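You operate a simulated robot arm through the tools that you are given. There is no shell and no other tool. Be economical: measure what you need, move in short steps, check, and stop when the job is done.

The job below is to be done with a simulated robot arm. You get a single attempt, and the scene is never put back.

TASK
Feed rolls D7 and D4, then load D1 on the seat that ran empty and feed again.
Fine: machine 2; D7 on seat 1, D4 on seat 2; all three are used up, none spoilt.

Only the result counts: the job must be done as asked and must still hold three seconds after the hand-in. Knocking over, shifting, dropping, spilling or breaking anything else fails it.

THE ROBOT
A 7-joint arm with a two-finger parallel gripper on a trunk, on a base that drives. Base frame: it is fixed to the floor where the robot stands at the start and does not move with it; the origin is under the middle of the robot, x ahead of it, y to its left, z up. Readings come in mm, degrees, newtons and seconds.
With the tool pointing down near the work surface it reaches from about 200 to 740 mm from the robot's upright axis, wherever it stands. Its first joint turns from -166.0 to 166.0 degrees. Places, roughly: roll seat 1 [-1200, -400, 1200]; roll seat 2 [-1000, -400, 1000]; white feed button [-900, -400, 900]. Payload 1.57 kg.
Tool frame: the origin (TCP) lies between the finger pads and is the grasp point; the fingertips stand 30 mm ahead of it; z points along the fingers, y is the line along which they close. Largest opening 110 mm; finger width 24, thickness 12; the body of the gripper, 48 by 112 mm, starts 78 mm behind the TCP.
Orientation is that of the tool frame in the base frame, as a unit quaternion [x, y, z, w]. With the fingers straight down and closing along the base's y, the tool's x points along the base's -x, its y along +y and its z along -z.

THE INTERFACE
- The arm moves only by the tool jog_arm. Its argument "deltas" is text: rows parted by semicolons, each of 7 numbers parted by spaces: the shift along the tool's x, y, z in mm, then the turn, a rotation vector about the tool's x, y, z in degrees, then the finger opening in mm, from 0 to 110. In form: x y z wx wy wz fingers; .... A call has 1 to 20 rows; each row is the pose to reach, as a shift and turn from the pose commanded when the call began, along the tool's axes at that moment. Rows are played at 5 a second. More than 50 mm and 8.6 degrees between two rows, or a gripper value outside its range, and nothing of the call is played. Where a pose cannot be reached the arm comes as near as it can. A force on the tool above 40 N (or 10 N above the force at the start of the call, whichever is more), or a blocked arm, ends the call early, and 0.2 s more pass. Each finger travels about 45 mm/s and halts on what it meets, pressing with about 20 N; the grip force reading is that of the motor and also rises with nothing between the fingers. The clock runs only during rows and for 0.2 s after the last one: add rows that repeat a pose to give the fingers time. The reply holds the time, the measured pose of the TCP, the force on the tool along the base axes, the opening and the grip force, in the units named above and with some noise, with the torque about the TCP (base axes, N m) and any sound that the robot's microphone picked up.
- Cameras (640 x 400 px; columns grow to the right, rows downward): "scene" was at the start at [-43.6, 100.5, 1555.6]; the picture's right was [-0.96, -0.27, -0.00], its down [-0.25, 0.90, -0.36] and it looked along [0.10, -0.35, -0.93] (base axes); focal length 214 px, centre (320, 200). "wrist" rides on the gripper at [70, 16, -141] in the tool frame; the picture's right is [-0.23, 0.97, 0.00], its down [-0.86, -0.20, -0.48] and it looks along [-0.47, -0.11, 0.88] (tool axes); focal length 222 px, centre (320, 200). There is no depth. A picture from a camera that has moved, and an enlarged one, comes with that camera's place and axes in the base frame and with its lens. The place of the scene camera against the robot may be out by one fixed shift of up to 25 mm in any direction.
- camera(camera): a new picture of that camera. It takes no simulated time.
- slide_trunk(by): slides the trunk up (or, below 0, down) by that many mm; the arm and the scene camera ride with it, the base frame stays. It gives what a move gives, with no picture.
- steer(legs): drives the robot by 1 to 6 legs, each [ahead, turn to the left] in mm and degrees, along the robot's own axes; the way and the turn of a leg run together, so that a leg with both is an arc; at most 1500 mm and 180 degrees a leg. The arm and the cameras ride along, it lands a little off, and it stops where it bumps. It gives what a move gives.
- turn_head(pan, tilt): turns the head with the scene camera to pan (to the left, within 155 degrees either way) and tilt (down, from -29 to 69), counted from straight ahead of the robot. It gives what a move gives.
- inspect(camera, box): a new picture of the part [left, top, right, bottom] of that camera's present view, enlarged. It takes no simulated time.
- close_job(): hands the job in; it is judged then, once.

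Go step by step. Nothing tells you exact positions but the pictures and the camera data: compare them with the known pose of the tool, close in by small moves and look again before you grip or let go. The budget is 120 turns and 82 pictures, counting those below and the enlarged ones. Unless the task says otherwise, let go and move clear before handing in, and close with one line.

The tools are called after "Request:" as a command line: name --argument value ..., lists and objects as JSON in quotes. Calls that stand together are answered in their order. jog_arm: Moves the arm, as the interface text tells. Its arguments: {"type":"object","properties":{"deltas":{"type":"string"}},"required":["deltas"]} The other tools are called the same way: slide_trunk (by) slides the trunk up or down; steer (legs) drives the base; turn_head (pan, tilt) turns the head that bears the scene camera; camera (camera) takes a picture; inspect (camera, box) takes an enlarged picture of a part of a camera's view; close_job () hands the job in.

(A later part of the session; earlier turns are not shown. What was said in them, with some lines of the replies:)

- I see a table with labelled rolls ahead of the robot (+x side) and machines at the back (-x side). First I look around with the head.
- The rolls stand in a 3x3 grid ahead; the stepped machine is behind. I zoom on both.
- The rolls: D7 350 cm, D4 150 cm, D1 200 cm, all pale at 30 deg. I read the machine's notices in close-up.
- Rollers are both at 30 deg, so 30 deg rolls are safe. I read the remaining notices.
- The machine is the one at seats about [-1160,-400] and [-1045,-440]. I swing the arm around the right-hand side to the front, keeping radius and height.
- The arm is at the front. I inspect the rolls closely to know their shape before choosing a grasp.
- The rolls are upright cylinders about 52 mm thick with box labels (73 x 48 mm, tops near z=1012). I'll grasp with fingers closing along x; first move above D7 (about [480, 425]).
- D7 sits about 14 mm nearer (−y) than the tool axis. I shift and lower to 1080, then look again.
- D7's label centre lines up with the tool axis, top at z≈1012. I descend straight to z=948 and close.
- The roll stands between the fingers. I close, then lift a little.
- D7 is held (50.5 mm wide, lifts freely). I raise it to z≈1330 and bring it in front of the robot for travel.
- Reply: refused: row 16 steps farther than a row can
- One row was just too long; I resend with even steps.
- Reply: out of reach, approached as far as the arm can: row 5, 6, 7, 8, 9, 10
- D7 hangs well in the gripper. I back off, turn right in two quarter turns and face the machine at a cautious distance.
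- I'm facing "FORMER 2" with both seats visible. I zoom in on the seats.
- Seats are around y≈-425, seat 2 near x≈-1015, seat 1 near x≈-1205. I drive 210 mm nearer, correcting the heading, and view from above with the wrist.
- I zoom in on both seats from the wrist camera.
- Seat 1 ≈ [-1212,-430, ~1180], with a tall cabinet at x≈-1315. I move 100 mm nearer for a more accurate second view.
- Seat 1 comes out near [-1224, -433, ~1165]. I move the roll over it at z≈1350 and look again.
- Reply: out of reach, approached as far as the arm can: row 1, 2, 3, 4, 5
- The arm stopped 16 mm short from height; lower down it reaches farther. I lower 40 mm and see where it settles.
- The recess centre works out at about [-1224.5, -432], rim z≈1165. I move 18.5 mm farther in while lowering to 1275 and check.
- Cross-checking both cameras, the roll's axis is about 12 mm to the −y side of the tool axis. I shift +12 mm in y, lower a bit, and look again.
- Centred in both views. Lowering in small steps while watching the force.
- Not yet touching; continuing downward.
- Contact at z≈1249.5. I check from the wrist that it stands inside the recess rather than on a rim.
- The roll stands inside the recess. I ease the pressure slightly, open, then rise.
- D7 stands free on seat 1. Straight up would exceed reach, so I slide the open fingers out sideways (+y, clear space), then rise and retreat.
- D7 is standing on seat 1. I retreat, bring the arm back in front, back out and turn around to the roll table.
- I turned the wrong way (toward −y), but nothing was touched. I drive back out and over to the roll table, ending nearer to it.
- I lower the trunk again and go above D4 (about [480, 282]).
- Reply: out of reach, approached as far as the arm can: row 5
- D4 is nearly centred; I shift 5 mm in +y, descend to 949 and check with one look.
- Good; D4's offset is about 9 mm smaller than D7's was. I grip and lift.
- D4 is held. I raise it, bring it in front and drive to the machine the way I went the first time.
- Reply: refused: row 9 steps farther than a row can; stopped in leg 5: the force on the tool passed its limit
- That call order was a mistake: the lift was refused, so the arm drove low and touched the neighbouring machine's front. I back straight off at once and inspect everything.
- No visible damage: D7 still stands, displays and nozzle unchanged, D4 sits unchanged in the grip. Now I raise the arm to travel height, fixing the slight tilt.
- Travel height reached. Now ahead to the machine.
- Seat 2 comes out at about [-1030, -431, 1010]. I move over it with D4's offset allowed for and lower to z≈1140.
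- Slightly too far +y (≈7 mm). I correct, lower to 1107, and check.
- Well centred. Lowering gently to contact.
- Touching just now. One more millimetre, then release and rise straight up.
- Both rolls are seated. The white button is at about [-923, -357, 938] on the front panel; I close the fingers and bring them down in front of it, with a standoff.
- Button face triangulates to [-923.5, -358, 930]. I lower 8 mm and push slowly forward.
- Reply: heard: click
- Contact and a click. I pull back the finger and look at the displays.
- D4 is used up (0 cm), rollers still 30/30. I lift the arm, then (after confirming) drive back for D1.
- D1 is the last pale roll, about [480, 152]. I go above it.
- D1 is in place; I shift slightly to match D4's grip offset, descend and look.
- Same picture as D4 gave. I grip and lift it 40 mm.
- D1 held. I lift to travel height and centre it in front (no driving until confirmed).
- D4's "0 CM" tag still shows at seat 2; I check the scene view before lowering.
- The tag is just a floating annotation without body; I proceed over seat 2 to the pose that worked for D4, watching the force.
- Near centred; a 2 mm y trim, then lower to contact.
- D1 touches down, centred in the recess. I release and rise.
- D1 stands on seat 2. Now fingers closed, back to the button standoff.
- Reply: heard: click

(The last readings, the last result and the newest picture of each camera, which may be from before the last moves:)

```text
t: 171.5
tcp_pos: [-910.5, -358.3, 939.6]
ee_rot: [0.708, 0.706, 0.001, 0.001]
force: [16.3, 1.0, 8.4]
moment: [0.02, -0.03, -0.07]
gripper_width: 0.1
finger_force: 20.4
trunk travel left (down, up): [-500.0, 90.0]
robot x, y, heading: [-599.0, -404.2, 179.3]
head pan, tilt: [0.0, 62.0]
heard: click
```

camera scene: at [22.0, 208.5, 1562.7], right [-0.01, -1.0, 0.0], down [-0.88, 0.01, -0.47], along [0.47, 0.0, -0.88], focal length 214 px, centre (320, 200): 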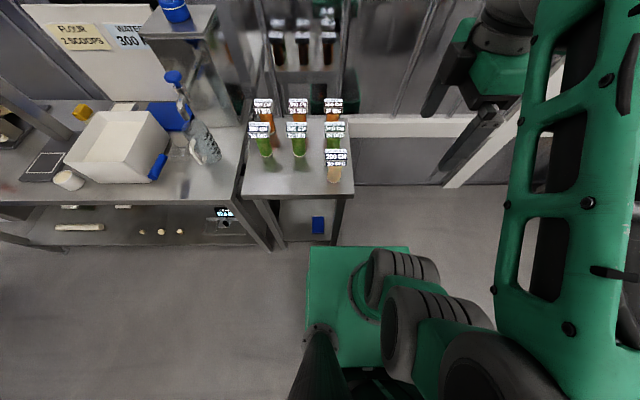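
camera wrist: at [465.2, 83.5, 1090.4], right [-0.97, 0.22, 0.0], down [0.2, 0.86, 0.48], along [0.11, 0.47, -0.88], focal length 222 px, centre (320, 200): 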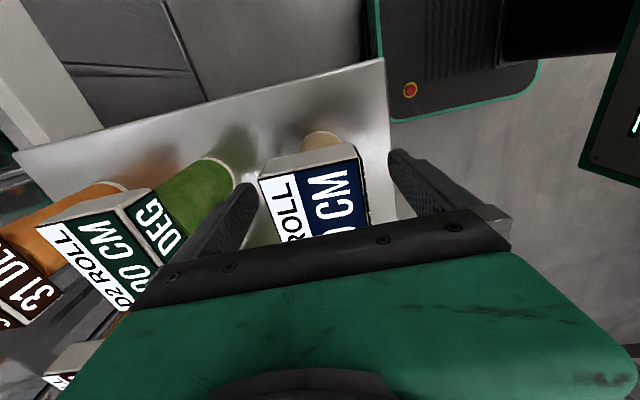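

Click heard. I withdraw, raise the arm clear, and check the result.

Request:
jog_arm --deltas "0 20 0 0 0 0 0; 0 50 0 0 0 0 0; 0 50 -45 0 0 0 0; 0 50 -90 0 0 0 0; 0 50 -135 0 0 0 0; 0 50 -180 0 0 0 0; 0 50 -225 0 0 0 0; 0 50 -270 0 0 0 0; 0 50 -315 0 0 0 0; 0 50 -315 0 0 0 0"

Request:
turn_head --pan 0 --tilt 48

Request:
inspect --camera "scene" --box '[270, 60, 420, 280]'

```text
t: 173.7
tcp_pos: [-861.5, -360.3, 1254.0]
ee_rot: [0.708, 0.707, 0.0, -0.002]
force: [-0.6, -1.1, -0.1]
moment: [-0.02, -0.03, 0.01]
gripper_width: 0.0
finger_force: 19.6
trunk travel left (down, up): [-500.0, 90.0]
robot x, y, heading: [-596.4, -403.0, 179.3]
head pan, tilt: [0.0, 62.0]
```

```text
t: 174.5
tcp_pos: [-861.9, -359.5, 1254.0]
ee_rot: [0.708, 0.706, 0.0, 0.0]
force: [-1.0, -0.7, 1.0]
moment: [-0.01, -0.01, 0.03]
gripper_width: 0.0
finger_force: 19.6
trunk travel left (down, up): [-500.0, 90.0]
robot x, y, heading: [-598.8, -405.6, 179.0]
head pan, tilt: [0.0, 48.0]
```

```text
1.82 times, centred on (345, 170) of scene
camera zoom: at [-617.3, -560.1, 1580.2], right [0.01, 1.0, 0.0], down [0.74, -0.01, -0.67], along [-0.67, 0.01, -0.74], focal length 390 px, centre (274, 254)
```

zoom: 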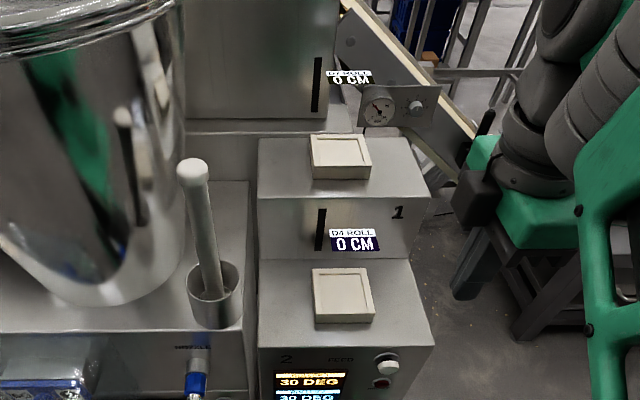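

All three rolls are used up: both seats are empty, D7's tag reads 0 cm and the spoilt lamp is unlit. The arm is clear, so I hand in.

Request:
close_job

```text
The job is handed in.
```

I fed D7 (seat 1) and D4 (seat 2) on machine 2, then loaded D1 on seat 2 and fed again. All three rolls are used up and the spoilt lamp stayed unlit, but the arm bumped the front of the machine next to it once while carrying D4; I saw no damage or anything shifted.
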